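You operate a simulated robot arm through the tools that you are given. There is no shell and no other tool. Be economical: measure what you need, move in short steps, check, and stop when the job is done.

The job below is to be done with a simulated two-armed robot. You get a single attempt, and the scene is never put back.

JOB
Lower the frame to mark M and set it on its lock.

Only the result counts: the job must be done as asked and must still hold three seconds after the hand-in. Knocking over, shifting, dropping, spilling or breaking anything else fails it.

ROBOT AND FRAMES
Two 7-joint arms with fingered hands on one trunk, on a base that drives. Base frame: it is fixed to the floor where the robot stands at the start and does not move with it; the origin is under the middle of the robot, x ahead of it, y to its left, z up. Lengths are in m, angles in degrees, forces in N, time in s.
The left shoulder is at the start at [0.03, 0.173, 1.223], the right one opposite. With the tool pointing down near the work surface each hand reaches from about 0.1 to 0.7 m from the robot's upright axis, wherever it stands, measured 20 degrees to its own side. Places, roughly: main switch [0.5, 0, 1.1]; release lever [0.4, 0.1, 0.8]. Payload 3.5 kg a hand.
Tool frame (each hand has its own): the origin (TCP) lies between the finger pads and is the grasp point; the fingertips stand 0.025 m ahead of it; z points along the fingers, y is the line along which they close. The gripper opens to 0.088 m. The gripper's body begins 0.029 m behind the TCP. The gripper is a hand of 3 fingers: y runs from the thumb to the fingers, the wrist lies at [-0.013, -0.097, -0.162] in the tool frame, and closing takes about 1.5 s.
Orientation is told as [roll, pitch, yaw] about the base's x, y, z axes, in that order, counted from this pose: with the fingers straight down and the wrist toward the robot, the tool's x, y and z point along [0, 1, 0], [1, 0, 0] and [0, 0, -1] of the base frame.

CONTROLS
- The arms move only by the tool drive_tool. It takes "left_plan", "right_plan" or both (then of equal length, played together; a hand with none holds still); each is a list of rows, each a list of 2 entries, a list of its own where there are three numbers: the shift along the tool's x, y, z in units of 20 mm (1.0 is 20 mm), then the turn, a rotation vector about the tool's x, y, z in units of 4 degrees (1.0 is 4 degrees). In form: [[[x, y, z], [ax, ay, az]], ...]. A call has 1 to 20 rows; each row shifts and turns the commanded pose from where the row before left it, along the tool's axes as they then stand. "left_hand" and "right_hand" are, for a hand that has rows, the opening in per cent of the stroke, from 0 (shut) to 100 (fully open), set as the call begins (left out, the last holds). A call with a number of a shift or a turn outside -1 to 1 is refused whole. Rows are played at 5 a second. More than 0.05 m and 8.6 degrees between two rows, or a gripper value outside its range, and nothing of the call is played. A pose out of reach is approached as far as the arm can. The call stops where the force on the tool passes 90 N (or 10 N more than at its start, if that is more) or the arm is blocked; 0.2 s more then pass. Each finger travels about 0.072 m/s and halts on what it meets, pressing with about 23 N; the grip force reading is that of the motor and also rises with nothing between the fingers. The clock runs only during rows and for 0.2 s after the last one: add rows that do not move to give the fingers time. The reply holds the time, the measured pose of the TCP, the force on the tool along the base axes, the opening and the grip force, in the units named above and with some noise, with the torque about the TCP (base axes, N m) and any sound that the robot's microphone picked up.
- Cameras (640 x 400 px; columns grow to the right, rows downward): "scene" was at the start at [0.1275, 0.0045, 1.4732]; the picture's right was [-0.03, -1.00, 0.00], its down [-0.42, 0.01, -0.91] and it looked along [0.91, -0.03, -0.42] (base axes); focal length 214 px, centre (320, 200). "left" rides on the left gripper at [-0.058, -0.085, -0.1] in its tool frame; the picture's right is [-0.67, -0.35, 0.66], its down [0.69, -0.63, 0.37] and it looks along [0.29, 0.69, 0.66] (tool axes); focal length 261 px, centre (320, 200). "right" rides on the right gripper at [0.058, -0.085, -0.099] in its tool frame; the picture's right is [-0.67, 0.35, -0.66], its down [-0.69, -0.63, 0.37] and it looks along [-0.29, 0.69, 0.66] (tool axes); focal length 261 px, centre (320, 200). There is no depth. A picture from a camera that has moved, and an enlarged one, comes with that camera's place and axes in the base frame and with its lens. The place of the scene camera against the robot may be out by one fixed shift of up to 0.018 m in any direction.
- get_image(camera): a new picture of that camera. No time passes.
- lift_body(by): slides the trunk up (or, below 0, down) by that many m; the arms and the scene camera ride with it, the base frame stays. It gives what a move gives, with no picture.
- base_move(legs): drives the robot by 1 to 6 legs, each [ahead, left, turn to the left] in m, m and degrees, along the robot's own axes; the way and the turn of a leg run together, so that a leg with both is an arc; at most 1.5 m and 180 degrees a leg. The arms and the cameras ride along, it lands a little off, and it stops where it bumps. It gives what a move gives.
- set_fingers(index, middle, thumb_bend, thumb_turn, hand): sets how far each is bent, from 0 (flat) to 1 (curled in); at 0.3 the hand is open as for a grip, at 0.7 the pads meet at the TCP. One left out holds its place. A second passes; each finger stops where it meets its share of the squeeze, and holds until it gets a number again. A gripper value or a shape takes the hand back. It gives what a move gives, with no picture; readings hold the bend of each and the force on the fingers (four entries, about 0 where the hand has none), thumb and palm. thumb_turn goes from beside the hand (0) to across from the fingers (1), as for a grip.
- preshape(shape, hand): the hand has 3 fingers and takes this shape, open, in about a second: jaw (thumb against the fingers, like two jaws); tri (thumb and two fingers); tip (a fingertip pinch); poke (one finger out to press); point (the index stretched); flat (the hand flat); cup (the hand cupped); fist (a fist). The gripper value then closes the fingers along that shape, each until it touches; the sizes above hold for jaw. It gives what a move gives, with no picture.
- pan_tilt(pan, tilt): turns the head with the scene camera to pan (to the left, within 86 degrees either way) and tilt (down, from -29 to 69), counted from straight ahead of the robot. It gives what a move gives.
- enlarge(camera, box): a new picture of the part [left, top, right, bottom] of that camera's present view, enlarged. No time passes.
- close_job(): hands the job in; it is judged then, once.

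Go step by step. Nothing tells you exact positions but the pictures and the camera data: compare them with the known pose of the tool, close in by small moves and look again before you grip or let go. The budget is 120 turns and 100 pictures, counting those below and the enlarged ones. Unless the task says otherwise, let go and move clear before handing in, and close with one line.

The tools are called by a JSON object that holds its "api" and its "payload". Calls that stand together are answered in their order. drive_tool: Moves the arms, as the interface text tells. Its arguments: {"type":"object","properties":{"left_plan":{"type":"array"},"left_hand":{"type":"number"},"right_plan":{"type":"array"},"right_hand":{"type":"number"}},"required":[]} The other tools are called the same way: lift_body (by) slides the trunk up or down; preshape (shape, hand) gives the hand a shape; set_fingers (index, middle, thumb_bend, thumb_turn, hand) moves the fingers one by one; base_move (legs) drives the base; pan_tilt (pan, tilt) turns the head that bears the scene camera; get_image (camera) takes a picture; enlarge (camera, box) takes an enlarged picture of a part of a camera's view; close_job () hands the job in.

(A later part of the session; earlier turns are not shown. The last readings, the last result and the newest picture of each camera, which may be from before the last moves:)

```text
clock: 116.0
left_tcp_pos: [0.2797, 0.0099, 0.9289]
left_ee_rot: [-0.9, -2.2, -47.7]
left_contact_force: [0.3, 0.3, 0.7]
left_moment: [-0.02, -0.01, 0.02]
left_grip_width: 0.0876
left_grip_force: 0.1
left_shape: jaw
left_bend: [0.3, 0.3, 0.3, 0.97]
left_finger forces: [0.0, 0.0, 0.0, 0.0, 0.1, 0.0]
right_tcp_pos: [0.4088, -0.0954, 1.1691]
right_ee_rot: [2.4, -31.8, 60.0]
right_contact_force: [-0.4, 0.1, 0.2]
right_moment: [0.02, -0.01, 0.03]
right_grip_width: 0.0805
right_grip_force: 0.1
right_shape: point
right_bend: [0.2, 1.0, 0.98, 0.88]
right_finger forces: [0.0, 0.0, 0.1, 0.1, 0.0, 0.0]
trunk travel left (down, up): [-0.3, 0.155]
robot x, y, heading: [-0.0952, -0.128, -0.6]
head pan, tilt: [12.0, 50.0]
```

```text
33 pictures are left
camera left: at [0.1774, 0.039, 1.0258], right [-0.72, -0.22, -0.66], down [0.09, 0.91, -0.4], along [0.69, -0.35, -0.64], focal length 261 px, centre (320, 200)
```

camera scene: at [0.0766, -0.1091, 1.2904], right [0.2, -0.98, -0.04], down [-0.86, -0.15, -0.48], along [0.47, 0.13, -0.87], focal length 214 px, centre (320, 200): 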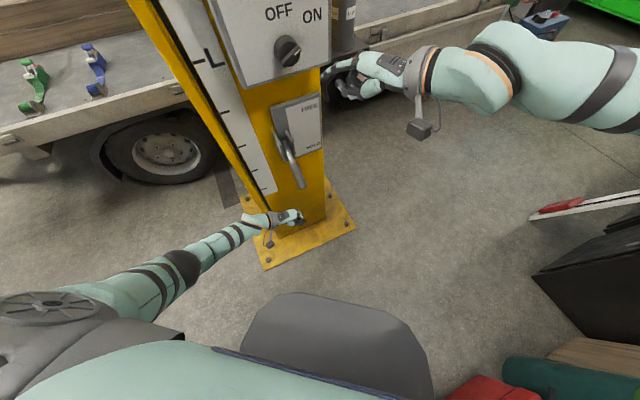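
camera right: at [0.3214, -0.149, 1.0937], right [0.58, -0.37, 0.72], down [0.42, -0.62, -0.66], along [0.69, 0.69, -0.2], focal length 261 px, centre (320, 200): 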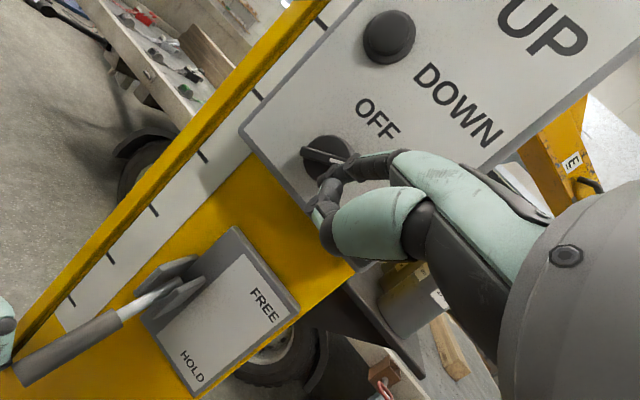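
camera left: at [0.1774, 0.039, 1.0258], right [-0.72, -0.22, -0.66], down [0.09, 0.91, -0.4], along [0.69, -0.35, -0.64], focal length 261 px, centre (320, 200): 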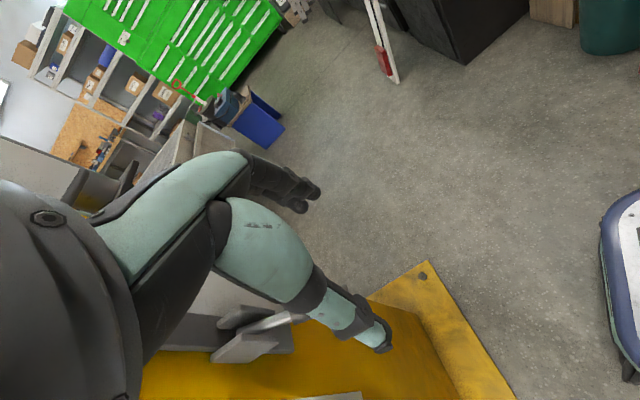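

{"api": "enlarge", "payload": {"camera": "scene", "box": [220, 140, 360, 260]}}

{"api": "enlarge", "payload": {"camera": "left", "box": [190, 250, 430, 400]}}

```text
3.33 times, centred on (290, 200) of scene
camera zoom: at [0.0118, -0.1095, 1.4307], right [0.2, -0.98, -0.01], down [-0.79, -0.15, -0.59], along [0.58, 0.13, -0.81], focal length 715 px, centre (420, 200)
```

zoom: 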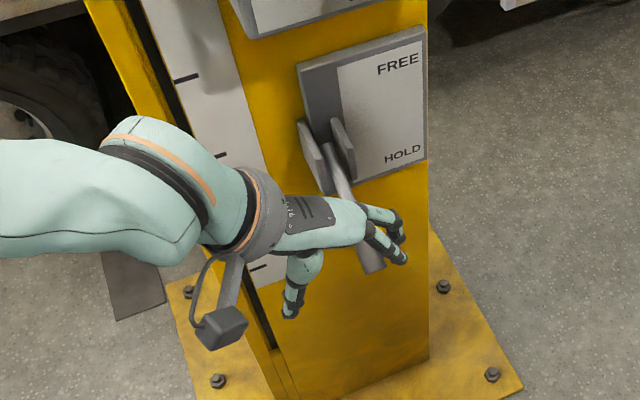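

```text
2.67 times, centred on (310, 325) of left
camera zoom: at [0.1774, 0.039, 1.0258], right [-0.72, -0.22, -0.66], down [0.09, 0.91, -0.4], along [0.69, -0.35, -0.64], focal length 695 px, centre (347, -133)
```

zoom: 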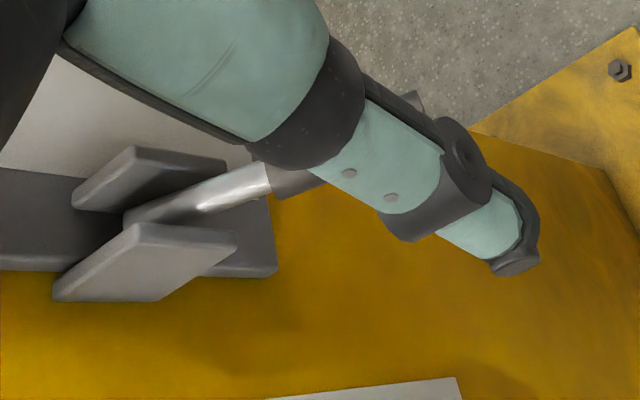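

Two left-camera views agree that the handle's end is at (0.405, 0.016, 0.733), sloping up to a pivot near n = 0.46, z = 0.81. I'll move the open hand above the grip.

{"api": "drive_tool", "payload": {"left_plan": [[[0.89, 0.67, 0], [0, 0, 0.25]], [[0.89, 0.67, 0], [0, 0, 0.25]], [[0.89, 0.67, 0], [0, 0, 0.25]], [[0.89, 0.67, 0], [0, 0, 0.25]], [[0.89, 0.67, 0], [0, 0, 0.25]], [[0.89, 0.67, 0], [0, 0, 0.25]], [[0, 0, 1], [0, 0, 0]], [[0, 0, 1], [0, 0, 0]], [[0, 0, 0.8], [0, 0, 0]]]}}

{"api": "get_image", "payload": {"camera": "left"}}

{"api": "enlarge", "payload": {"camera": "scene", "box": [220, 110, 360, 230]}}

```text
clock: 118.0
left_tcp_pos: [0.4155, 0.0179, 0.8749]
left_ee_rot: [-0.9, -2.3, -53.7]
left_contact_force: [0.1, -0.2, -0.9]
left_moment: [0.01, 0.01, -0.03]
left_grip_width: 0.0876
left_grip_force: 0.2
left_shape: jaw
left_bend: [0.3, 0.3, 0.3, 0.97]
left_finger forces: [0.1, 0.1, 0.0, 0.0, 0.0, 0.0]
right_tcp_pos: [0.4095, -0.0949, 1.1675]
right_ee_rot: [2.4, -31.7, 60.0]
right_contact_force: [-0.3, 0.0, 0.1]
right_moment: [0.01, -0.02, -0.01]
right_grip_width: 0.0807
right_grip_force: 0.0
right_shape: point
right_bend: [0.2, 1.0, 0.98, 0.88]
right_finger forces: [0.0, 0.0, 0.0, 0.1, 0.0, 0.1]
trunk travel left (down, up): [-0.3, 0.155]
robot x, y, heading: [-0.0971, -0.1312, -0.5]
head pan, tilt: [12.0, 50.0]
```

```text
30 pictures are left
camera left: at [0.3166, 0.0558, 0.9706], right [-0.74, -0.14, -0.66], down [0.18, 0.9, -0.4], along [0.65, -0.42, -0.64], focal length 261 px, centre (320, 200)
```

left: 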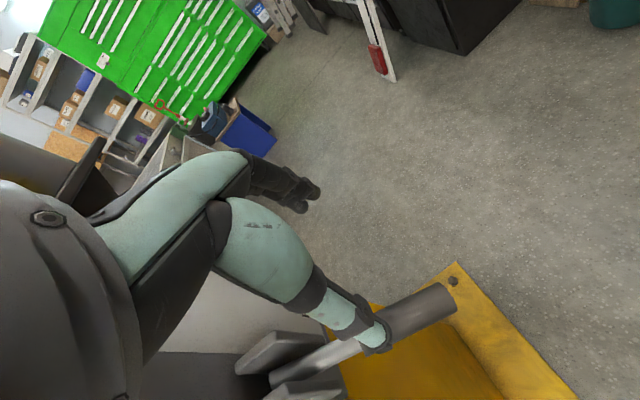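

```text
3.33 times, centred on (290, 170) of scene
camera zoom: at [0.0122, -0.1096, 1.4307], right [0.2, -0.98, -0.01], down [-0.79, -0.15, -0.59], along [0.58, 0.13, -0.81], focal length 715 px, centre (420, 300)
```

zoom: 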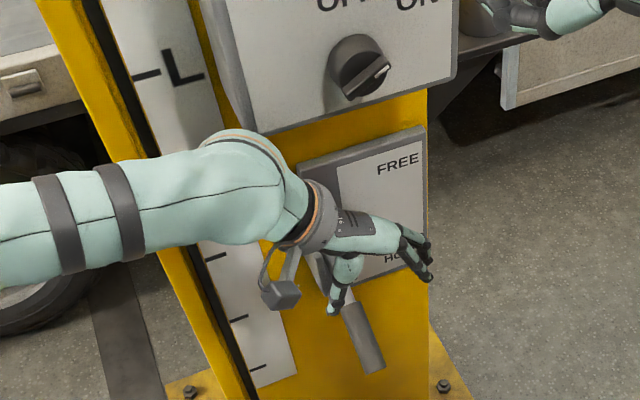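

The handle is well between the thumb and fingers. I'll shift 9 mm left and lower over the grip.

{"api": "drive_tool", "payload": {"left_plan": [[[0, -0.45, 1], [0, 0, 0]], [[0, 0, 1], [0, 0, 0]], [[0, 0, 1], [0, 0, 0]], [[0, 0, 1], [0, 0, 0]], [[0, 0, 1], [0, 0, 0]], [[0, 0, 1], [0, 0, 0]]]}}

{"api": "get_image", "payload": {"camera": "left"}}

{"api": "enlarge", "payload": {"camera": "scene", "box": [220, 130, 360, 250]}}

```text
clock: 119.3
left_tcp_pos: [0.4121, 0.019, 0.7551]
left_ee_rot: [-0.9, -2.4, -53.7]
left_contact_force: [-0.1, -0.3, 0.6]
left_moment: [0.0, 0.03, -0.02]
left_grip_width: 0.0877
left_grip_force: 0.1
left_shape: jaw
left_bend: [0.3, 0.3, 0.3, 0.97]
left_finger forces: [0.0, 0.0, 0.1, 0.0, 0.0, 0.0]
right_tcp_pos: [0.4074, -0.0958, 1.1692]
right_ee_rot: [2.4, -31.7, 60.0]
right_contact_force: [-0.6, 0.2, 0.1]
right_moment: [-0.02, 0.0, -0.01]
right_grip_width: 0.0804
right_grip_force: 0.0
right_shape: point
right_bend: [0.2, 1.0, 0.98, 0.88]
right_finger forces: [0.0, 0.0, 0.0, 0.0, 0.0, 0.0]
trunk travel left (down, up): [-0.3, 0.155]
robot x, y, heading: [-0.0975, -0.1335, -0.5]
head pan, tilt: [12.0, 50.0]
```

```text
28 pictures are left
camera left: at [0.3121, 0.0574, 0.851], right [-0.74, -0.14, -0.66], down [0.18, 0.9, -0.4], along [0.65, -0.42, -0.64], focal length 261 px, centre (320, 200)
```

left: 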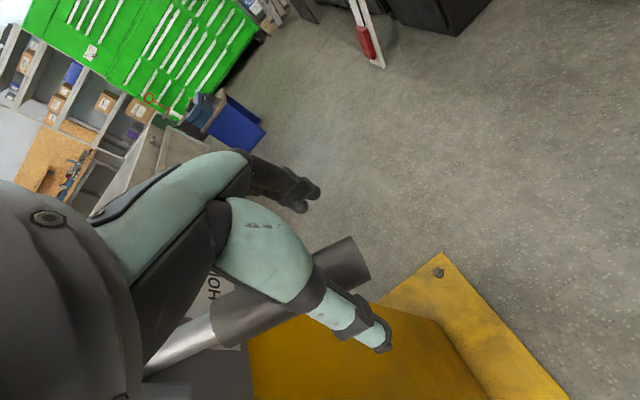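

```text
3.33 times, centred on (290, 190) of scene
camera zoom: at [0.0121, -0.1097, 1.4307], right [0.2, -0.98, -0.01], down [-0.79, -0.15, -0.59], along [0.58, 0.13, -0.81], focal length 715 px, centre (420, 233)
```

zoom: 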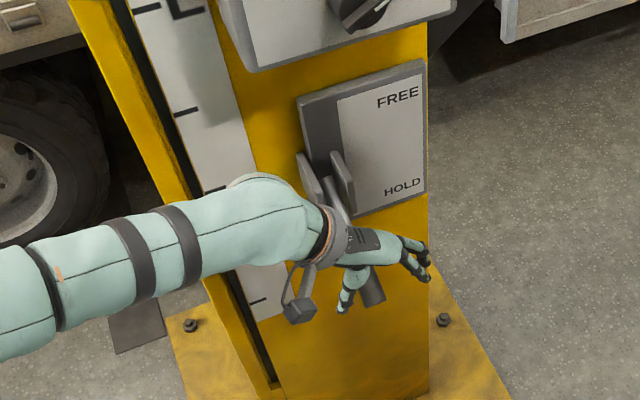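

The handle lies between the thumb and fingers. I'll lower 2 cm more and close the hand on it.

{"api": "drive_tool", "payload": {"left_plan": [[[0, 0, 0.5], [0, 0, 0]], [[0, 0, 0.5], [0, 0, 0]]]}}

{"api": "drive_tool", "payload": {"left_plan": [[[0, 0, 0], [0, 0, 0]], [[0, 0, 0], [0, 0, 0]], [[0, 0, 0], [0, 0, 0]], [[0, 0, 0], [0, 0, 0]], [[0, 0, 0], [0, 0, 0]], [[0, 0, 0], [0, 0, 0]], [[0, 0, 0], [0, 0, 0]], [[0, 0, 0], [0, 0, 0]]], "left_hand": 0}}

{"api": "get_image", "payload": {"camera": "left"}}

```text
clock: 120.0
left_tcp_pos: [0.4092, 0.017, 0.7353]
left_ee_rot: [-0.7, -2.3, -53.7]
left_contact_force: [-0.6, 0.6, 0.0]
left_moment: [0.04, 0.01, -0.02]
left_grip_width: 0.0875
left_grip_force: 0.1
left_shape: jaw
left_bend: [0.3, 0.3, 0.3, 0.97]
left_finger forces: [0.0, 0.1, 0.0, 0.0, 0.0, 0.0]
right_tcp_pos: [0.4077, -0.0964, 1.1689]
right_ee_rot: [2.4, -31.7, 60.0]
right_contact_force: [0.0, -0.3, 0.1]
right_moment: [0.03, 0.02, 0.01]
right_grip_width: 0.0808
right_grip_force: 0.0
right_shape: point
right_bend: [0.2, 1.0, 0.98, 0.88]
right_finger forces: [0.0, 0.0, 0.0, 0.0, 0.1, 0.0]
trunk travel left (down, up): [-0.3, 0.155]
robot x, y, heading: [-0.0955, -0.1329, -0.5]
head pan, tilt: [12.0, 50.0]
```

```text
clock: 121.8
left_tcp_pos: [0.4084, 0.0175, 0.7341]
left_ee_rot: [-0.8, -2.3, -53.7]
left_contact_force: [-7.4, 10.1, -5.5]
left_moment: [-0.11, -0.11, 0.09]
left_grip_width: 0.0108
left_grip_force: 22.4
left_shape: jaw
left_bend: [0.7, 0.7, 0.77, 1.0]
left_finger forces: [15.2, 0.0, 0.0, 0.0, 28.3, 0.1]
right_tcp_pos: [0.4076, -0.0932, 1.1702]
right_ee_rot: [2.3, -31.7, 60.0]
right_contact_force: [0.4, 0.5, -0.3]
right_moment: [-0.03, 0.01, 0.0]
right_grip_width: 0.0805
right_grip_force: 0.1
right_shape: point
right_bend: [0.2, 1.0, 0.98, 0.88]
right_finger forces: [0.0, 0.1, 0.1, 0.0, 0.1, 0.0]
trunk travel left (down, up): [-0.3, 0.155]
robot x, y, heading: [-0.0972, -0.1307, -0.5]
head pan, tilt: [12.0, 50.0]
```

```text
26 pictures are left
camera left: at [0.3102, 0.0567, 0.8306], right [-0.74, -0.14, -0.66], down [0.18, 0.9, -0.4], along [0.65, -0.42, -0.64], focal length 261 px, centre (320, 200)
```

left: 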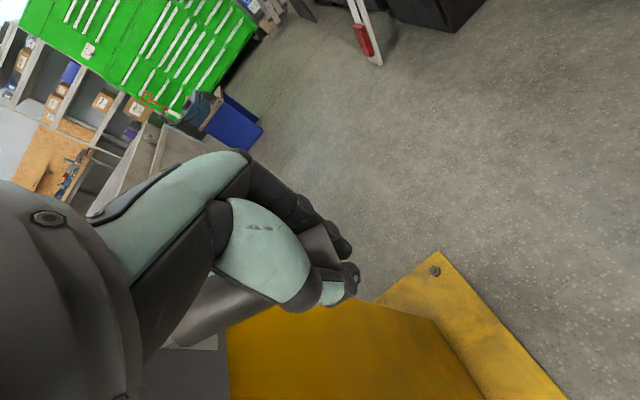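

The handle is held between the index and thumb. Next I'll bring the right fingertip in front of the UP button to lift the frame off its lock first.

{"api": "drive_tool", "payload": {"right_plan": [[[0.78, 0.86, -0.75], [0, 0, 0]], [[0.78, 0.86, -0.75], [0, 0, 0]], [[0.78, 0.86, -0.75], [0, 0, 0]], [[0.78, 0.86, -0.75], [0, 0, 0]]]}}

{"api": "pan_tilt", "payload": {"pan": 14, "tilt": 22}}

{"api": "get_image", "payload": {"camera": "scene"}}

{"api": "get_image", "payload": {"camera": "right"}}

```text
clock: 122.8
left_tcp_pos: [0.409, 0.018, 0.7349]
left_ee_rot: [-0.8, -2.4, -53.7]
left_contact_force: [-9.3, 10.8, -3.6]
left_moment: [-0.08, -0.14, 0.08]
left_grip_width: 0.0112
left_grip_force: 22.6
left_shape: jaw
left_bend: [0.7, 0.7, 0.77, 1.0]
left_finger forces: [14.3, 0.0, 0.0, 0.0, 29.2, 0.0]
right_tcp_pos: [0.3691, -0.0382, 1.2619]
right_ee_rot: [2.3, -31.5, 60.1]
right_contact_force: [-0.8, 0.0, 0.3]
right_moment: [-0.01, 0.03, 0.0]
right_grip_width: 0.0804
right_grip_force: 0.1
right_shape: point
right_bend: [0.2, 1.0, 0.98, 0.88]
right_finger forces: [0.0, 0.0, 0.0, 0.0, 0.0, 0.0]
trunk travel left (down, up): [-0.3, 0.155]
robot x, y, heading: [-0.0944, -0.1292, -0.5]
head pan, tilt: [12.0, 50.0]
```

```text
clock: 123.7
left_tcp_pos: [0.4091, 0.017, 0.7348]
left_ee_rot: [-0.8, -2.3, -53.7]
left_contact_force: [-10.4, 10.8, -4.5]
left_moment: [-0.13, -0.1, 0.07]
left_grip_width: 0.0115
left_grip_force: 22.7
left_shape: jaw
left_bend: [0.7, 0.7, 0.77, 1.0]
left_finger forces: [14.3, 0.0, 0.1, 0.1, 29.3, 0.0]
right_tcp_pos: [0.3706, -0.0394, 1.26]
right_ee_rot: [2.2, -31.6, 60.1]
right_contact_force: [0.2, -0.2, 1.0]
right_moment: [-0.01, 0.01, 0.0]
right_grip_width: 0.0807
right_grip_force: 0.1
right_shape: point
right_bend: [0.2, 1.0, 0.98, 0.88]
right_finger forces: [0.0, 0.0, 0.1, 0.0, 0.1, 0.0]
trunk travel left (down, up): [-0.3, 0.155]
robot x, y, heading: [-0.0955, -0.1307, -0.5]
head pan, tilt: [14.0, 22.0]
```

```text
25 pictures are left
camera scene: at [0.0283, -0.1011, 1.472], right [0.23, -0.97, -0.01], down [-0.42, -0.09, -0.9], along [0.88, 0.22, -0.43], focal length 214 px, centre (320, 200)
```

scene: 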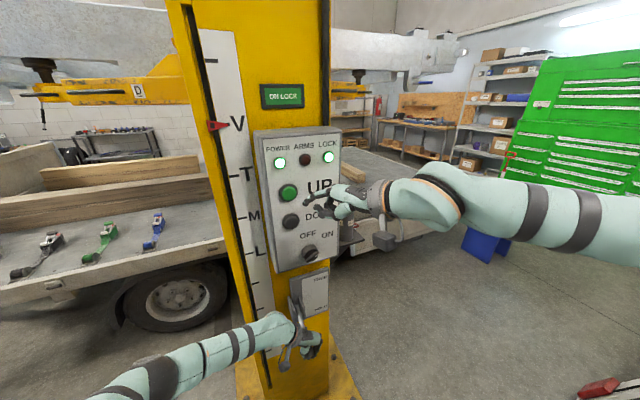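

```text
24 pictures are left
camera right: at [0.2607, -0.1232, 1.3032], right [0.59, -0.38, 0.72], down [0.42, -0.62, -0.66], along [0.69, 0.69, -0.21], focal length 261 px, centre (320, 200)
```

right: 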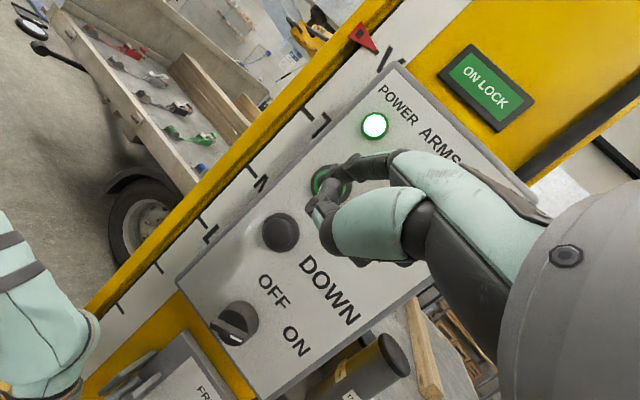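

The fingertip lines up with UP along the hand camera's view. I'll approach along that line and press gently.

{"api": "drive_tool", "payload": {"right_plan": [[[-0.185, 0.615, 0.53], [0, 0, 0]], [[-0.185, 0.615, 0.53], [0, 0, 0]], [[-0.185, 0.615, 0.53], [0, 0, 0]], [[-0.07, 0.22, 0.19], [0, 0, 0]]]}}

{"api": "enlarge", "payload": {"camera": "scene", "box": [200, 100, 360, 220]}}

```text
clock: 124.7
left_tcp_pos: [0.4074, 0.0173, 0.7346]
left_ee_rot: [-0.9, -2.4, -53.7]
left_contact_force: [-9.0, 11.0, -4.5]
left_moment: [-0.13, -0.09, 0.06]
left_grip_width: 0.0111
left_grip_force: 22.9
left_shape: jaw
left_bend: [0.7, 0.7, 0.77, 1.0]
left_finger forces: [14.2, 0.0, 0.1, 0.0, 29.3, 0.1]
right_tcp_pos: [0.4056, -0.0021, 1.2505]
right_ee_rot: [2.2, -31.8, 60.1]
right_contact_force: [-0.4, 0.6, -0.2]
right_moment: [0.03, -0.02, 0.0]
right_grip_width: 0.0802
right_grip_force: 0.1
right_shape: point
right_bend: [0.2, 1.0, 0.98, 0.88]
right_finger forces: [0.0, 0.0, 0.1, 0.1, 0.0, 0.0]
trunk travel left (down, up): [-0.3, 0.155]
robot x, y, heading: [-0.0936, -0.1337, -0.4]
head pan, tilt: [14.0, 22.0]
```

```text
3.33 times, centred on (280, 160) of scene
camera zoom: at [0.0284, -0.101, 1.472], right [0.23, -0.97, -0.01], down [-0.42, -0.09, -0.9], along [0.88, 0.22, -0.43], focal length 715 px, centre (453, 333)
```

zoom: 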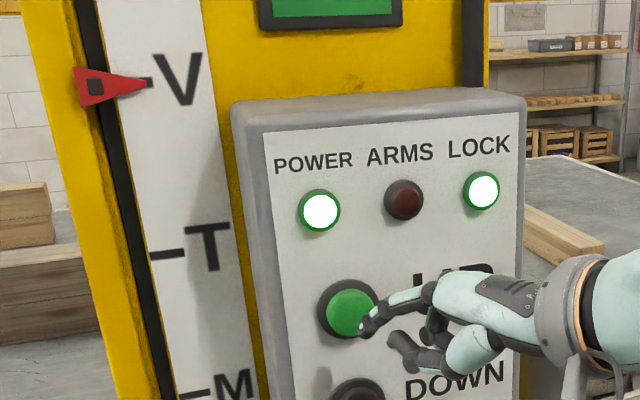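

{"api": "drive_tool", "payload": {"right_plan": [[[-0.05, 0.22, 0.17], [0, 0, 0]], [[-0.05, 0.22, 0.17], [0, 0, 0]], [[-0.05, 0.22, 0.17], [0, 0, 0]]]}}

```text
clock: 125.5
left_tcp_pos: [0.4094, 0.0183, 0.7357]
left_ee_rot: [-0.8, -2.4, -53.7]
left_contact_force: [-10.8, 11.2, -4.6]
left_moment: [-0.18, -0.1, 0.06]
left_grip_width: 0.0111
left_grip_force: 22.6
left_shape: jaw
left_bend: [0.7, 0.7, 0.77, 1.0]
left_finger forces: [14.2, 0.0, 0.1, 0.1, 29.0, 0.0]
right_tcp_pos: [0.4154, 0.0125, 1.2477]
right_ee_rot: [2.3, -31.7, 60.1]
right_contact_force: [-0.3, 0.3, -0.9]
right_moment: [0.03, 0.01, 0.01]
right_grip_width: 0.0805
right_grip_force: 0.0
right_shape: point
right_bend: [0.2, 1.0, 0.98, 0.88]
right_finger forces: [0.1, 0.1, 0.1, 0.1, 0.0, 0.0]
trunk travel left (down, up): [-0.3, 0.155]
robot x, y, heading: [-0.0964, -0.1313, -0.4]
head pan, tilt: [14.0, 22.0]
```

{"api": "drive_tool", "payload": {"right_plan": [[[-0.07, 0.22, 0.15], [0, 0, 0]], [[-0.07, 0.22, 0.15], [0, 0, 0]]]}}

{"api": "enlarge", "payload": {"camera": "scene", "box": [200, 100, 360, 220]}}

```text
clock: 126.1
left_tcp_pos: [0.4081, 0.0179, 0.735]
left_ee_rot: [-0.8, -2.2, -53.6]
left_contact_force: [-9.6, 11.8, -4.7]
left_moment: [-0.13, -0.15, 0.03]
left_grip_width: 0.0114
left_grip_force: 23.5
left_shape: jaw
left_bend: [0.7, 0.7, 0.77, 1.0]
left_finger forces: [14.3, 0.0, 0.0, 0.0, 29.3, 0.0]
right_tcp_pos: [0.4222, 0.0204, 1.247]
right_ee_rot: [2.3, -31.7, 60.2]
right_contact_force: [-2.1, -1.4, 0.1]
right_moment: [0.02, 0.0, 0.04]
right_grip_width: 0.0804
right_grip_force: 0.0
right_shape: point
right_bend: [0.2, 1.0, 0.98, 0.88]
right_finger forces: [1.8, 0.0, 0.0, 0.1, 0.0, 0.0]
trunk travel left (down, up): [-0.3, 0.155]
robot x, y, heading: [-0.0962, -0.1354, -0.3]
head pan, tilt: [14.0, 22.0]
```

```text
3.33 times, centred on (280, 160) of scene
camera zoom: at [0.0279, -0.1014, 1.4721], right [0.23, -0.97, -0.01], down [-0.42, -0.09, -0.9], along [0.88, 0.22, -0.43], focal length 715 px, centre (453, 333)
```

zoom: 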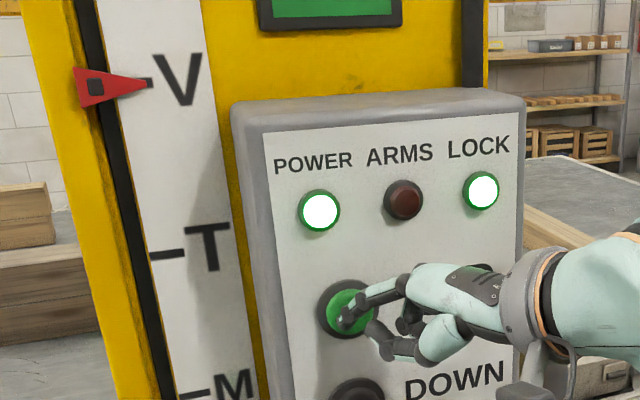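

The finger touches the button. I'll press about 6 mm further and check straight away.

{"api": "drive_tool", "payload": {"right_plan": [[[-0.1, 0.26, 0.16], [0, 0, 0]], [[0, 0, 0], [0, 0, 0]]]}}

{"api": "enlarge", "payload": {"camera": "scene", "box": [200, 80, 360, 200]}}

```text
clock: 126.7
left_tcp_pos: [0.4085, 0.0172, 0.7362]
left_ee_rot: [-0.8, -2.4, -53.7]
left_contact_force: [-7.7, 11.3, -4.3]
left_moment: [-0.13, -0.15, 0.03]
left_grip_width: 0.0113
left_grip_force: 22.7
left_shape: jaw
left_bend: [0.7, 0.7, 0.77, 1.0]
left_finger forces: [14.1, 0.0, 0.0, 0.0, 29.2, 0.1]
right_tcp_pos: [0.4275, 0.0244, 1.2484]
right_ee_rot: [2.4, -31.7, 60.1]
right_contact_force: [-2.7, -2.8, 0.3]
right_moment: [0.06, -0.04, 0.12]
right_grip_width: 0.0804
right_grip_force: 0.0
right_shape: point
right_bend: [0.21, 1.0, 0.98, 0.88]
right_finger forces: [3.8, 0.1, 0.0, 0.1, 0.0, 0.0]
trunk travel left (down, up): [-0.3, 0.155]
robot x, y, heading: [-0.0941, -0.1299, -0.4]
head pan, tilt: [14.0, 22.0]
```

```text
3.33 times, centred on (280, 140) of scene
camera zoom: at [0.0273, -0.1017, 1.4722], right [0.23, -0.97, -0.01], down [-0.42, -0.09, -0.9], along [0.88, 0.22, -0.43], focal length 715 px, centre (453, 400)
```

zoom: 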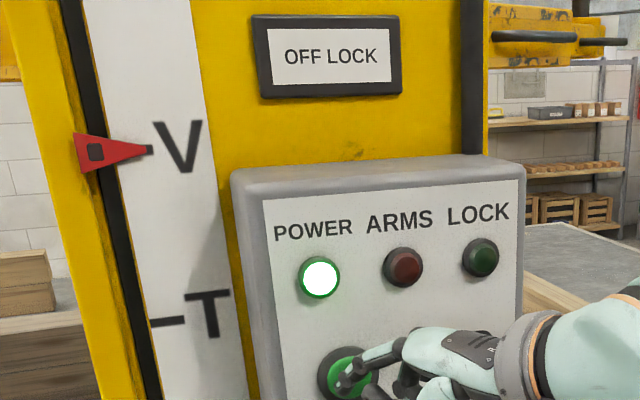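

The sign now reads OFF LOCK and the frame is rising slowly. I'll hold a moment longer, release the button, and see whether it stays.

{"api": "drive_tool", "payload": {"right_plan": [[[0, 0, 0], [0, 0, 0]], [[0, 0, 0], [0, 0, 0]], [[0.1, -0.45, -0.3], [0, 0, 0]], [[0.1, -0.45, -0.3], [0, 0, 0]], [[0.1, -0.45, -0.3], [0, 0, 0]]]}}

{"api": "enlarge", "payload": {"camera": "scene", "box": [200, 80, 360, 200]}}

```text
clock: 127.9
left_tcp_pos: [0.4073, 0.0173, 0.7333]
left_ee_rot: [-0.8, -2.4, -53.6]
left_contact_force: [-9.3, 10.9, -4.5]
left_moment: [-0.2, -0.09, 0.07]
left_grip_width: 0.0115
left_grip_force: 23.0
left_shape: jaw
left_bend: [0.7, 0.7, 0.77, 1.0]
left_finger forces: [14.3, 0.0, 0.0, 0.0, 29.0, 0.1]
right_tcp_pos: [0.4077, -0.0007, 1.247]
right_ee_rot: [2.4, -31.6, 60.2]
right_contact_force: [0.1, 0.5, -0.2]
right_moment: [0.01, 0.01, -0.01]
right_grip_width: 0.0806
right_grip_force: 0.0
right_shape: point
right_bend: [0.2, 1.0, 0.98, 0.88]
right_finger forces: [0.1, 0.0, 0.0, 0.1, 0.1, 0.0]
trunk travel left (down, up): [-0.3, 0.155]
robot x, y, heading: [-0.0955, -0.1282, -0.2]
head pan, tilt: [14.0, 22.0]
```

```text
3.33 times, centred on (280, 140) of scene
camera zoom: at [0.0282, -0.1014, 1.4721], right [0.23, -0.97, -0.01], down [-0.42, -0.09, -0.9], along [0.88, 0.22, -0.43], focal length 715 px, centre (453, 400)
```

zoom: 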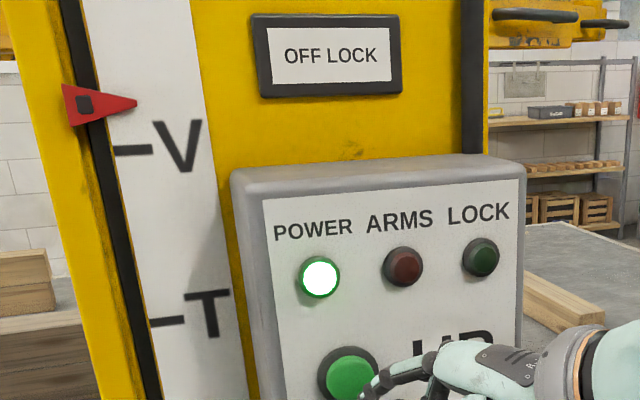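

The frame rose about 3 cm and holds there, off lock. Now I'll lift the lever along its arc with the left hand, in small steps, watching the force.

{"api": "drive_tool", "payload": {"left_plan": [[[-0.45, 0, -0.9], [0, -0.5, 0]], [[-0.35, 0, -0.92], [0, -0.5, 0]], [[-0.25, 0, -0.97], [0, -0.5, 0]]]}}

{"api": "enlarge", "payload": {"camera": "scene", "box": [220, 250, 360, 370]}}

```text
clock: 128.7
left_tcp_pos: [0.3945, 0.0076, 0.7929]
left_ee_rot: [-6.8, -2.3, -53.7]
left_contact_force: [-4.0, 5.6, -5.0]
left_moment: [-0.26, -0.01, 0.02]
left_grip_width: 0.0111
left_grip_force: 22.9
left_shape: jaw
left_bend: [0.7, 0.7, 0.77, 1.0]
left_finger forces: [16.1, 0.0, 0.0, 0.0, 25.6, 0.0]
right_tcp_pos: [0.4097, -0.0006, 1.2482]
right_ee_rot: [2.4, -31.6, 60.0]
right_contact_force: [1.1, 0.5, 0.0]
right_moment: [0.0, 0.0, 0.02]
right_grip_width: 0.0808
right_grip_force: 0.1
right_shape: point
right_bend: [0.2, 1.0, 0.98, 0.88]
right_finger forces: [0.1, 0.0, 0.0, 0.1, 0.1, 0.0]
trunk travel left (down, up): [-0.3, 0.155]
robot x, y, heading: [-0.098, -0.1295, -0.3]
head pan, tilt: [14.0, 22.0]
```

```text
3.33 times, centred on (290, 310) of scene
camera zoom: at [0.0293, -0.102, 1.472], right [0.23, -0.97, -0.01], down [-0.42, -0.09, -0.9], along [0.88, 0.22, -0.43], focal length 715 px, centre (420, -167)
```

zoom: 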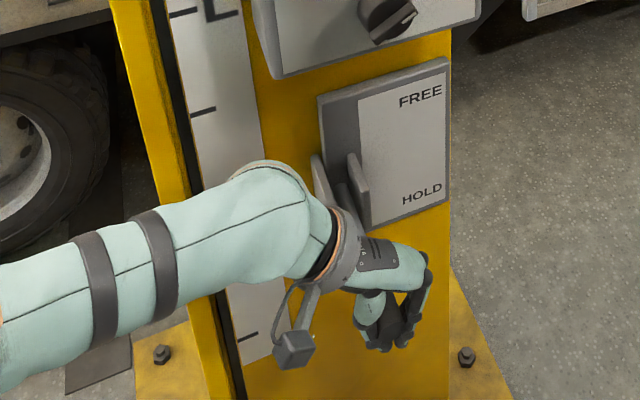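

The lever follows with little force. I'll continue upward.

{"api": "drive_tool", "payload": {"left_plan": [[[-0.1, 0, -1], [0, -0.4, 0]], [[0, 0, -1], [0, -0.4, 0]], [[0.15, 0, -1], [0, -0.4, 0]], [[0.3, 0, -0.95], [0, -0.4, 0]]]}}

{"api": "enlarge", "payload": {"camera": "scene", "box": [220, 230, 360, 350]}}

```text
clock: 129.7
left_tcp_pos: [0.4017, 0.0194, 0.8613]
left_ee_rot: [-13.8, -1.8, -53.8]
left_contact_force: [23.1, -5.6, -6.6]
left_moment: [-0.05, 0.09, 0.02]
left_grip_width: 0.0097
left_grip_force: 22.7
left_shape: jaw
left_bend: [0.7, 0.7, 0.78, 1.0]
left_finger forces: [24.4, 1.3, 0.0, 0.0, 13.0, 0.0]
right_tcp_pos: [0.4081, -0.0027, 1.2469]
right_ee_rot: [2.5, -31.8, 60.2]
right_contact_force: [0.1, 0.4, -1.1]
right_moment: [0.01, 0.0, 0.06]
right_grip_width: 0.0807
right_grip_force: 0.1
right_shape: point
right_bend: [0.2, 1.0, 0.98, 0.88]
right_finger forces: [0.0, 0.0, 0.1, 0.0, 0.0, 0.0]
trunk travel left (down, up): [-0.3, 0.155]
robot x, y, heading: [-0.0928, -0.1318, -0.4]
head pan, tilt: [14.0, 22.0]
```

```text
3.33 times, centred on (290, 290) of scene
camera zoom: at [0.0278, -0.1034, 1.4709], right [0.23, -0.97, -0.02], down [-0.42, -0.09, -0.9], along [0.88, 0.22, -0.43], focal length 715 px, centre (420, -100)
```

zoom: 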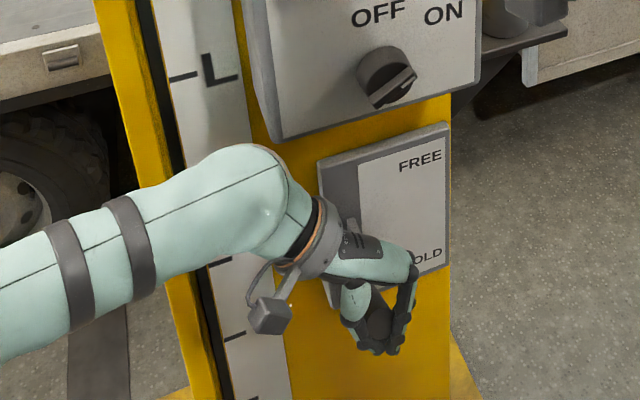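

{"api": "drive_tool", "payload": {"left_plan": [[[0.7, 0, -0.6], [0, -0.4, 0]], [[0.6, 0, -0.8], [0, -0.4, 0]]]}}

{"api": "get_image", "payload": {"camera": "left"}}

```text
clock: 130.2
left_tcp_pos: [0.4044, 0.0322, 0.8746]
left_ee_rot: [-17.0, -1.3, -54.3]
left_contact_force: [0.7, -46.9, -18.8]
left_moment: [-0.12, 0.16, -0.01]
left_grip_width: 0.0064
left_grip_force: 23.0
left_shape: jaw
left_bend: [0.7, 0.7, 0.78, 0.99]
left_finger forces: [36.6, 18.4, 0.0, 0.0, 13.8, 0.0]
right_tcp_pos: [0.3974, -0.0008, 1.2525]
right_ee_rot: [1.9, -31.9, 60.4]
right_contact_force: [0.7, -0.4, -1.0]
right_moment: [0.01, -0.02, 0.03]
right_grip_width: 0.0805
right_grip_force: 0.1
right_shape: point
right_bend: [0.2, 1.0, 0.98, 0.88]
right_finger forces: [0.0, 0.0, 0.0, 0.0, 0.0, 0.0]
trunk travel left (down, up): [-0.3, 0.155]
robot x, y, heading: [-0.0979, -0.1309, -0.3]
head pan, tilt: [14.0, 22.0]
stopped in row 2 (left hand): the force on the tool passed its limit at 104 N (the readings are from after the stop); the commanded pose is now the measured one
```

```text
17 pictures are left
camera left: at [0.332, 0.0889, 0.9835], right [-0.87, -0.21, -0.44], down [0.09, 0.82, -0.56], along [0.48, -0.53, -0.7], focal length 261 px, centre (320, 200)
```

left: 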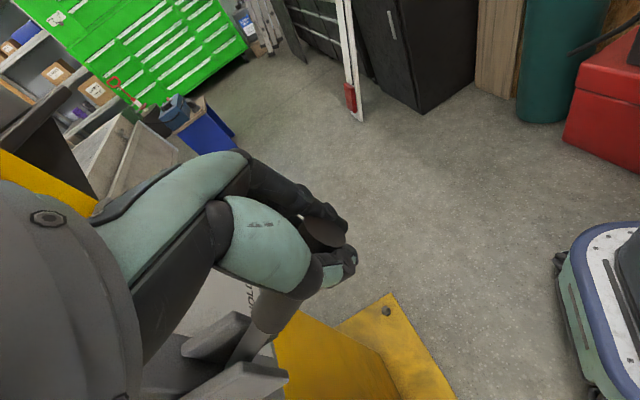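

The lever reached a stop, probably FREE. I'll relax the left hand's side load slightly and bring the right finger down in front of DOWN.

{"api": "drive_tool", "payload": {"left_plan": [[[-0.15, 0.2, 0.1], [0, 0, 0]], [[0, 0, 0], [0, 0, 0]], [[0, 0, 0], [0, 0, 0]], [[0, 0, 0], [0, 0, 0]], [[0, 0, 0], [0, 0, 0]]], "right_plan": [[[0, -0.48, 0.78], [0, 0, 0]], [[0, -0.48, 0.78], [0, 0, 0]], [[0, -0.48, 0.78], [0, 0, 0]], [[0, -0.48, 0.78], [0, 0, 0]], [[0, -0.48, 0.78], [0, 0, 0]]]}}

{"api": "get_image", "payload": {"camera": "right"}}

```text
clock: 131.4
left_tcp_pos: [0.4064, 0.0334, 0.8728]
left_ee_rot: [-16.7, -1.5, -54.1]
left_contact_force: [-16.1, -49.5, -15.3]
left_moment: [-0.23, 0.26, -0.16]
left_grip_width: 0.0071
left_grip_force: 22.8
left_shape: jaw
left_bend: [0.7, 0.7, 0.78, 0.98]
left_finger forces: [32.7, 19.0, 0.0, 0.0, 14.5, 0.0]
right_tcp_pos: [0.3955, 0.003, 1.1599]
right_ee_rot: [1.6, -31.8, 60.5]
right_contact_force: [0.6, 0.5, 0.1]
right_moment: [0.01, -0.01, 0.02]
right_grip_width: 0.0808
right_grip_force: 0.1
right_shape: point
right_bend: [0.2, 1.0, 0.98, 0.88]
right_finger forces: [0.0, 0.0, 0.0, 0.0, 0.1, 0.0]
trunk travel left (down, up): [-0.3, 0.155]
robot x, y, heading: [-0.0938, -0.1336, -0.1]
head pan, tilt: [14.0, 22.0]
```

```text
16 pictures are left
camera right: at [0.2864, -0.0798, 1.2024], right [0.58, -0.37, 0.72], down [0.42, -0.62, -0.66], along [0.7, 0.69, -0.2], focal length 261 px, centre (320, 200)
```

right: 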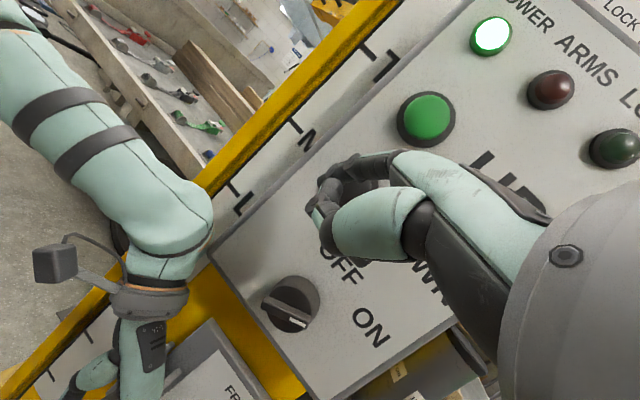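

I'll trim the left hand outward to ease its load, and line the right fingertip up with the centre of DOWN, just short of contact.

{"api": "drive_tool", "payload": {"left_plan": [[[-0.25, 0, 0.05], [0, 0, 0]], [[0, 0, 0], [0, 0, 0]]], "right_plan": [[[-0.52, 0.55, 0.0], [0, 0, 0]], [[-0.52, 0.55, 0.0], [0, 0, 0]]]}}

{"api": "enlarge", "payload": {"camera": "scene", "box": [200, 80, 360, 330]}}

```text
clock: 132.1
left_tcp_pos: [0.4079, 0.0322, 0.8736]
left_ee_rot: [-16.9, -1.6, -53.9]
left_contact_force: [-17.7, -49.3, -14.3]
left_moment: [-0.23, 0.26, -0.15]
left_grip_width: 0.0074
left_grip_force: 23.0
left_shape: jaw
left_bend: [0.7, 0.7, 0.78, 0.98]
left_finger forces: [31.9, 18.7, 0.0, 0.1, 14.6, 0.1]
right_tcp_pos: [0.426, 0.0131, 1.1696]
right_ee_rot: [1.8, -31.5, 60.5]
right_contact_force: [-1.3, -0.3, 1.2]
right_moment: [0.02, -0.01, 0.07]
right_grip_width: 0.0805
right_grip_force: 0.0
right_shape: point
right_bend: [0.2, 1.0, 0.98, 0.88]
right_finger forces: [0.8, 0.1, 0.1, 0.1, 0.1, 0.0]
trunk travel left (down, up): [-0.3, 0.155]
robot x, y, heading: [-0.0955, -0.1357, -0.6]
head pan, tilt: [14.0, 22.0]
```

```text
1.60 times, centred on (280, 205) of scene
camera zoom: at [0.0192, -0.0938, 1.4726], right [0.24, -0.97, -0.01], down [-0.42, -0.09, -0.9], along [0.88, 0.22, -0.43], focal length 343 px, centre (384, 192)
```

zoom: 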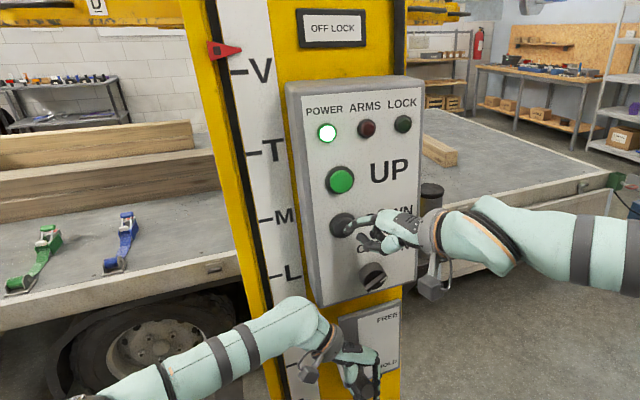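

The fingertip is on DOWN. I'll press about 7 mm, hold briefly, and look.

{"api": "drive_tool", "payload": {"right_plan": [[[-0.15, 0.3, 0.2], [0, 0, 0]], [[0, 0, 0], [0, 0, 0]], [[0, 0, 0], [0, 0, 0]]]}}

{"api": "enlarge", "payload": {"camera": "scene", "box": [200, 80, 360, 230]}}

```text
clock: 132.8
left_tcp_pos: [0.4062, 0.0322, 0.8734]
left_ee_rot: [-16.9, -1.6, -54.2]
left_contact_force: [-12.3, -47.0, -13.0]
left_moment: [-0.21, 0.23, -0.13]
left_grip_width: 0.0074
left_grip_force: 23.0
left_shape: jaw
left_bend: [0.7, 0.7, 0.78, 0.98]
left_finger forces: [32.3, 17.9, 0.1, 0.0, 13.8, 0.1]
right_tcp_pos: [0.43, 0.0208, 1.1697]
right_ee_rot: [1.8, -31.4, 60.4]
right_contact_force: [-1.6, -3.5, 0.4]
right_moment: [0.06, -0.04, 0.11]
right_grip_width: 0.0806
right_grip_force: 0.1
right_shape: point
right_bend: [0.21, 1.0, 0.98, 0.88]
right_finger forces: [3.7, 0.1, 0.1, 0.1, 0.1, 0.1]
trunk travel left (down, up): [-0.3, 0.155]
robot x, y, heading: [-0.0947, -0.1334, -0.4]
head pan, tilt: [14.0, 22.0]
```

```text
2.67 times, centred on (280, 155) of scene
camera zoom: at [0.0191, -0.0931, 1.4725], right [0.24, -0.97, -0.01], down [-0.42, -0.09, -0.9], along [0.88, 0.22, -0.43], focal length 572 px, centre (427, 320)
```

zoom: 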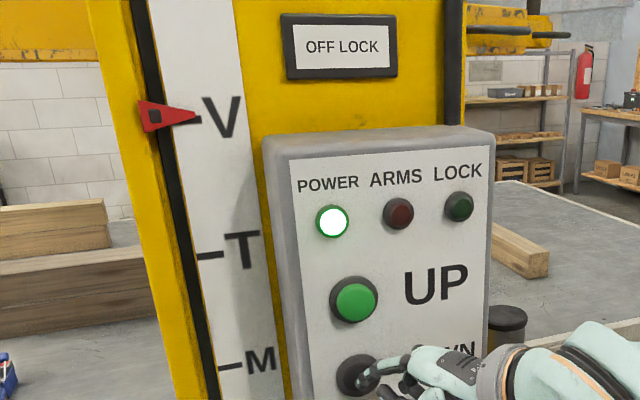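

It is moving down and is just above V. I'll hold 0.6 s more and see whether it passes V, which would show the lock is freed.

{"api": "drive_tool", "payload": {"right_plan": [[[0, 0, 0], [0, 0, 0]], [[0, 0, 0], [0, 0, 0]], [[0, 0, 0], [0, 0, 0]]]}}

{"api": "enlarge", "payload": {"camera": "scene", "box": [200, 80, 360, 230]}}

```text
clock: 133.7
left_tcp_pos: [0.4073, 0.0318, 0.8732]
left_ee_rot: [-16.8, -1.6, -54.2]
left_contact_force: [-9.5, -45.4, -10.4]
left_moment: [-0.2, 0.2, -0.11]
left_grip_width: 0.0074
left_grip_force: 22.7
left_shape: jaw
left_bend: [0.7, 0.7, 0.79, 0.98]
left_finger forces: [32.9, 17.3, 0.0, 0.0, 13.3, 0.1]
right_tcp_pos: [0.4302, 0.0188, 1.1701]
right_ee_rot: [1.8, -31.4, 60.5]
right_contact_force: [-2.9, -1.8, 0.9]
right_moment: [0.06, -0.01, 0.07]
right_grip_width: 0.0804
right_grip_force: 0.1
right_shape: point
right_bend: [0.21, 1.0, 0.98, 0.88]
right_finger forces: [3.7, 0.1, 0.0, 0.0, 0.1, 0.1]
trunk travel left (down, up): [-0.3, 0.155]
robot x, y, heading: [-0.0968, -0.1306, -0.5]
head pan, tilt: [14.0, 22.0]
```

```text
2.67 times, centred on (280, 155) of scene
camera zoom: at [0.019, -0.093, 1.4725], right [0.24, -0.97, -0.01], down [-0.42, -0.1, -0.9], along [0.88, 0.22, -0.43], focal length 572 px, centre (427, 320)
```

zoom: 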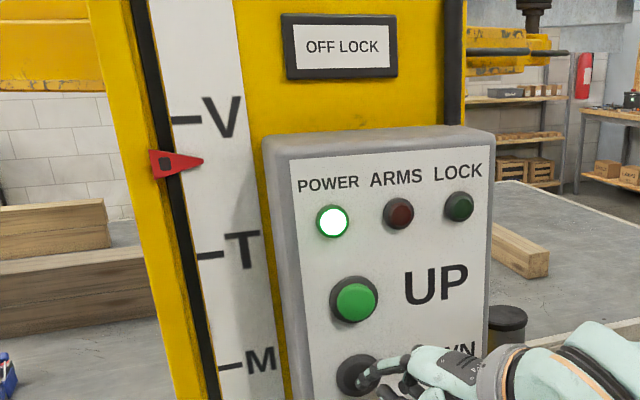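

It passed V freely at about 0.38 of a mark spacing per second. I'll hold 2 s more, then check.

{"api": "drive_tool", "payload": {"right_plan": [[[0, 0, 0], [0, 0, 0]], [[0, 0, 0], [0, 0, 0]], [[0, 0, 0], [0, 0, 0]], [[0, 0, 0], [0, 0, 0]], [[0, 0, 0], [0, 0, 0]], [[0, 0, 0], [0, 0, 0]], [[0, 0, 0], [0, 0, 0]], [[0, 0, 0], [0, 0, 0]], [[0, 0, 0], [0, 0, 0]]]}}

{"api": "get_image", "payload": {"camera": "scene"}}

```text
clock: 135.7
left_tcp_pos: [0.4067, 0.0321, 0.8724]
left_ee_rot: [-17.0, -1.7, -54.2]
left_contact_force: [-4.2, -42.9, -6.3]
left_moment: [-0.19, 0.22, -0.05]
left_grip_width: 0.0079
left_grip_force: 22.9
left_shape: jaw
left_bend: [0.7, 0.7, 0.79, 0.98]
left_finger forces: [33.5, 16.4, 0.0, 0.0, 12.7, 0.0]
right_tcp_pos: [0.4295, 0.019, 1.171]
right_ee_rot: [1.7, -31.6, 60.5]
right_contact_force: [-3.0, -2.5, -0.8]
right_moment: [0.07, -0.04, 0.1]
right_grip_width: 0.0805
right_grip_force: 0.0
right_shape: point
right_bend: [0.21, 1.0, 0.98, 0.88]
right_finger forces: [3.7, 0.0, 0.0, 0.1, 0.0, 0.0]
trunk travel left (down, up): [-0.3, 0.155]
robot x, y, heading: [-0.0946, -0.1335, -0.1]
head pan, tilt: [14.0, 22.0]
```

```text
12 pictures are left
camera scene: at [0.0189, -0.0933, 1.4725], right [0.24, -0.97, -0.01], down [-0.42, -0.09, -0.9], along [0.88, 0.22, -0.43], focal length 214 px, centre (320, 200)
```

scene: 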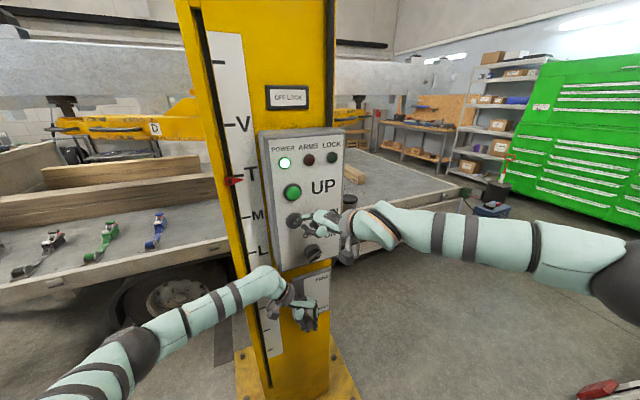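

The pointer is just below T at a steady rate. I'll hold 1.4 s more and release, which should stop it about a quarter spacing above M.

{"api": "drive_tool", "payload": {"right_plan": [[[0, 0, 0], [0, 0, 0]], [[0, 0, 0], [0, 0, 0]], [[0, 0, 0], [0, 0, 0]], [[0, 0, 0], [0, 0, 0]], [[0, 0, 0], [0, 0, 0]], [[0, 0, 0], [0, 0, 0]], [[0.15, -0.45, -0.3], [0, 0, 0]], [[0.15, -0.45, -0.3], [0, 0, 0]]]}}

{"api": "enlarge", "payload": {"camera": "scene", "box": [200, 80, 360, 290]}}

```text
clock: 137.4
left_tcp_pos: [0.4055, 0.0319, 0.8723]
left_ee_rot: [-16.9, -1.6, -54.2]
left_contact_force: [-3.1, -42.3, -5.9]
left_moment: [-0.24, 0.17, -0.04]
left_grip_width: 0.008
left_grip_force: 22.6
left_shape: jaw
left_bend: [0.7, 0.7, 0.79, 0.99]
left_finger forces: [34.0, 16.0, 0.0, 0.0, 12.4, 0.0]
right_tcp_pos: [0.4154, 0.0021, 1.1705]
right_ee_rot: [1.8, -31.4, 60.4]
right_contact_force: [-0.2, -0.1, -0.5]
right_moment: [-0.01, 0.0, 0.0]
right_grip_width: 0.0805
right_grip_force: 0.1
right_shape: point
right_bend: [0.2, 1.0, 0.98, 0.88]
right_finger forces: [0.1, 0.1, 0.1, 0.2, 0.0, 0.0]
trunk travel left (down, up): [-0.3, 0.155]
robot x, y, heading: [-0.0979, -0.1348, -0.5]
head pan, tilt: [14.0, 22.0]
```

```text
1.90 times, centred on (280, 185) of scene
camera zoom: at [0.0189, -0.0937, 1.4725], right [0.24, -0.97, -0.01], down [-0.42, -0.09, -0.9], along [0.88, 0.22, -0.43], focal length 408 px, centre (396, 229)
```

zoom: 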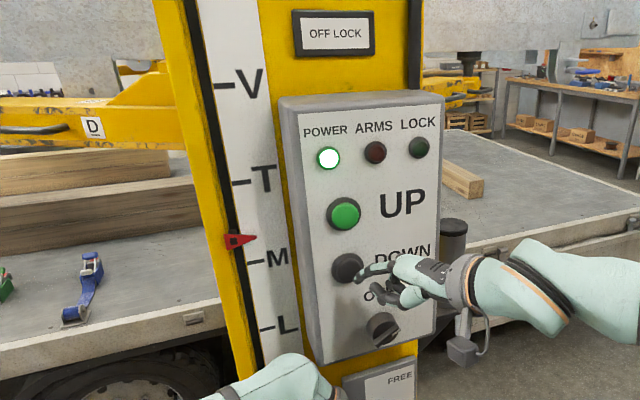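

The frame has stopped a quarter spacing above M. I'll bring the lever back down to HOLD along the same arc.

{"api": "drive_tool", "payload": {"left_plan": [[[-0.36, 0, 0.74], [0, 0.53, 0]], [[-0.03, 0, 0.97], [0, 0.53, 0]], [[0.03, 0, 1], [0, 0.53, 0]], [[0.14, 0, 0.99], [0, 0.53, 0]], [[0.25, 0, 0.92], [0, 0.53, 0]], [[0.31, 0, 0.92], [0, 0.53, 0]], [[0.38, 0, 0.87], [0, 0.53, 0]], [[0.32, 0, 0.59], [0, 0.53, 0]]]}}

{"api": "get_image", "payload": {"camera": "scene"}}

```text
clock: 139.2
left_tcp_pos: [0.4083, 0.0228, 0.7337]
left_ee_rot: [0.2, -1.1, -54.1]
left_contact_force: [-7.2, -2.6, -3.2]
left_moment: [0.06, -0.09, 0.17]
left_grip_width: 0.0099
left_grip_force: 22.8
left_shape: jaw
left_bend: [0.7, 0.7, 0.79, 1.0]
left_finger forces: [19.9, 0.1, 0.0, 0.1, 20.4, 0.0]
right_tcp_pos: [0.4232, -0.0057, 1.1678]
right_ee_rot: [2.3, -31.7, 60.2]
right_contact_force: [0.0, 0.5, -0.1]
right_moment: [0.03, 0.01, -0.01]
right_grip_width: 0.0806
right_grip_force: 0.1
right_shape: point
right_bend: [0.2, 1.0, 0.98, 0.88]
right_finger forces: [0.0, 0.0, 0.0, 0.0, 0.0, 0.1]
trunk travel left (down, up): [-0.3, 0.155]
robot x, y, heading: [-0.0976, -0.1308, -0.3]
head pan, tilt: [14.0, 22.0]
```

```text
10 pictures are left
camera scene: at [0.0263, -0.1033, 1.4722], right [0.24, -0.97, -0.02], down [-0.42, -0.09, -0.9], along [0.88, 0.22, -0.43], focal length 214 px, centre (320, 200)
```

scene: 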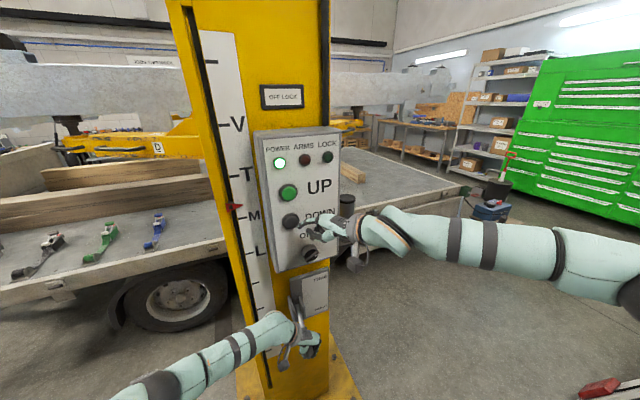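

The lever is back at HOLD. I'll press DOWN again briefly so the frame settles onto the lock at M.

{"api": "drive_tool", "payload": {"left_plan": [[[0, 0, 0.15], [0, 0, 0]], [[0, 0, 0], [0, 0, 0]], [[0, 0, 0], [0, 0, 0]], [[0, 0, 0], [0, 0, 0]]], "right_plan": [[[0.18, 0.58, 0.3], [0, 0, 0]], [[0.18, 0.58, 0.3], [0, 0, 0]], [[0, 0, 0], [0, 0, 0]], [[0, 0, 0], [0, 0, 0]]]}}

{"api": "enlarge", "payload": {"camera": "scene", "box": [200, 80, 360, 290]}}

```text
clock: 140.2
left_tcp_pos: [0.4086, 0.0217, 0.7324]
left_ee_rot: [0.2, -1.1, -54.2]
left_contact_force: [-7.3, 1.7, 7.0]
left_moment: [0.11, 0.0, 0.09]
left_grip_width: 0.0104
left_grip_force: 22.6
left_shape: jaw
left_bend: [0.7, 0.7, 0.8, 1.0]
left_finger forces: [17.6, 0.1, 0.1, 0.0, 20.9, 0.0]
right_tcp_pos: [0.4256, 0.0213, 1.1708]
right_ee_rot: [2.2, -31.9, 60.2]
right_contact_force: [-1.2, -2.9, 0.4]
right_moment: [-0.01, -0.01, 0.07]
right_grip_width: 0.0807
right_grip_force: 0.1
right_shape: point
right_bend: [0.21, 1.0, 0.98, 0.88]
right_finger forces: [2.7, 0.0, 0.0, 0.1, 0.1, 0.1]
trunk travel left (down, up): [-0.3, 0.155]
robot x, y, heading: [-0.0975, -0.1347, -0.3]
head pan, tilt: [14.0, 22.0]
```

```text
1.90 times, centred on (280, 185) of scene
camera zoom: at [0.0249, -0.104, 1.4723], right [0.24, -0.97, -0.02], down [-0.42, -0.09, -0.9], along [0.88, 0.22, -0.43], focal length 408 px, centre (396, 229)
```

zoom: 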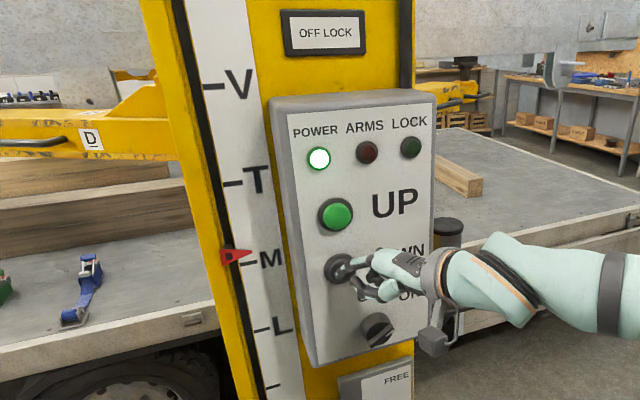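

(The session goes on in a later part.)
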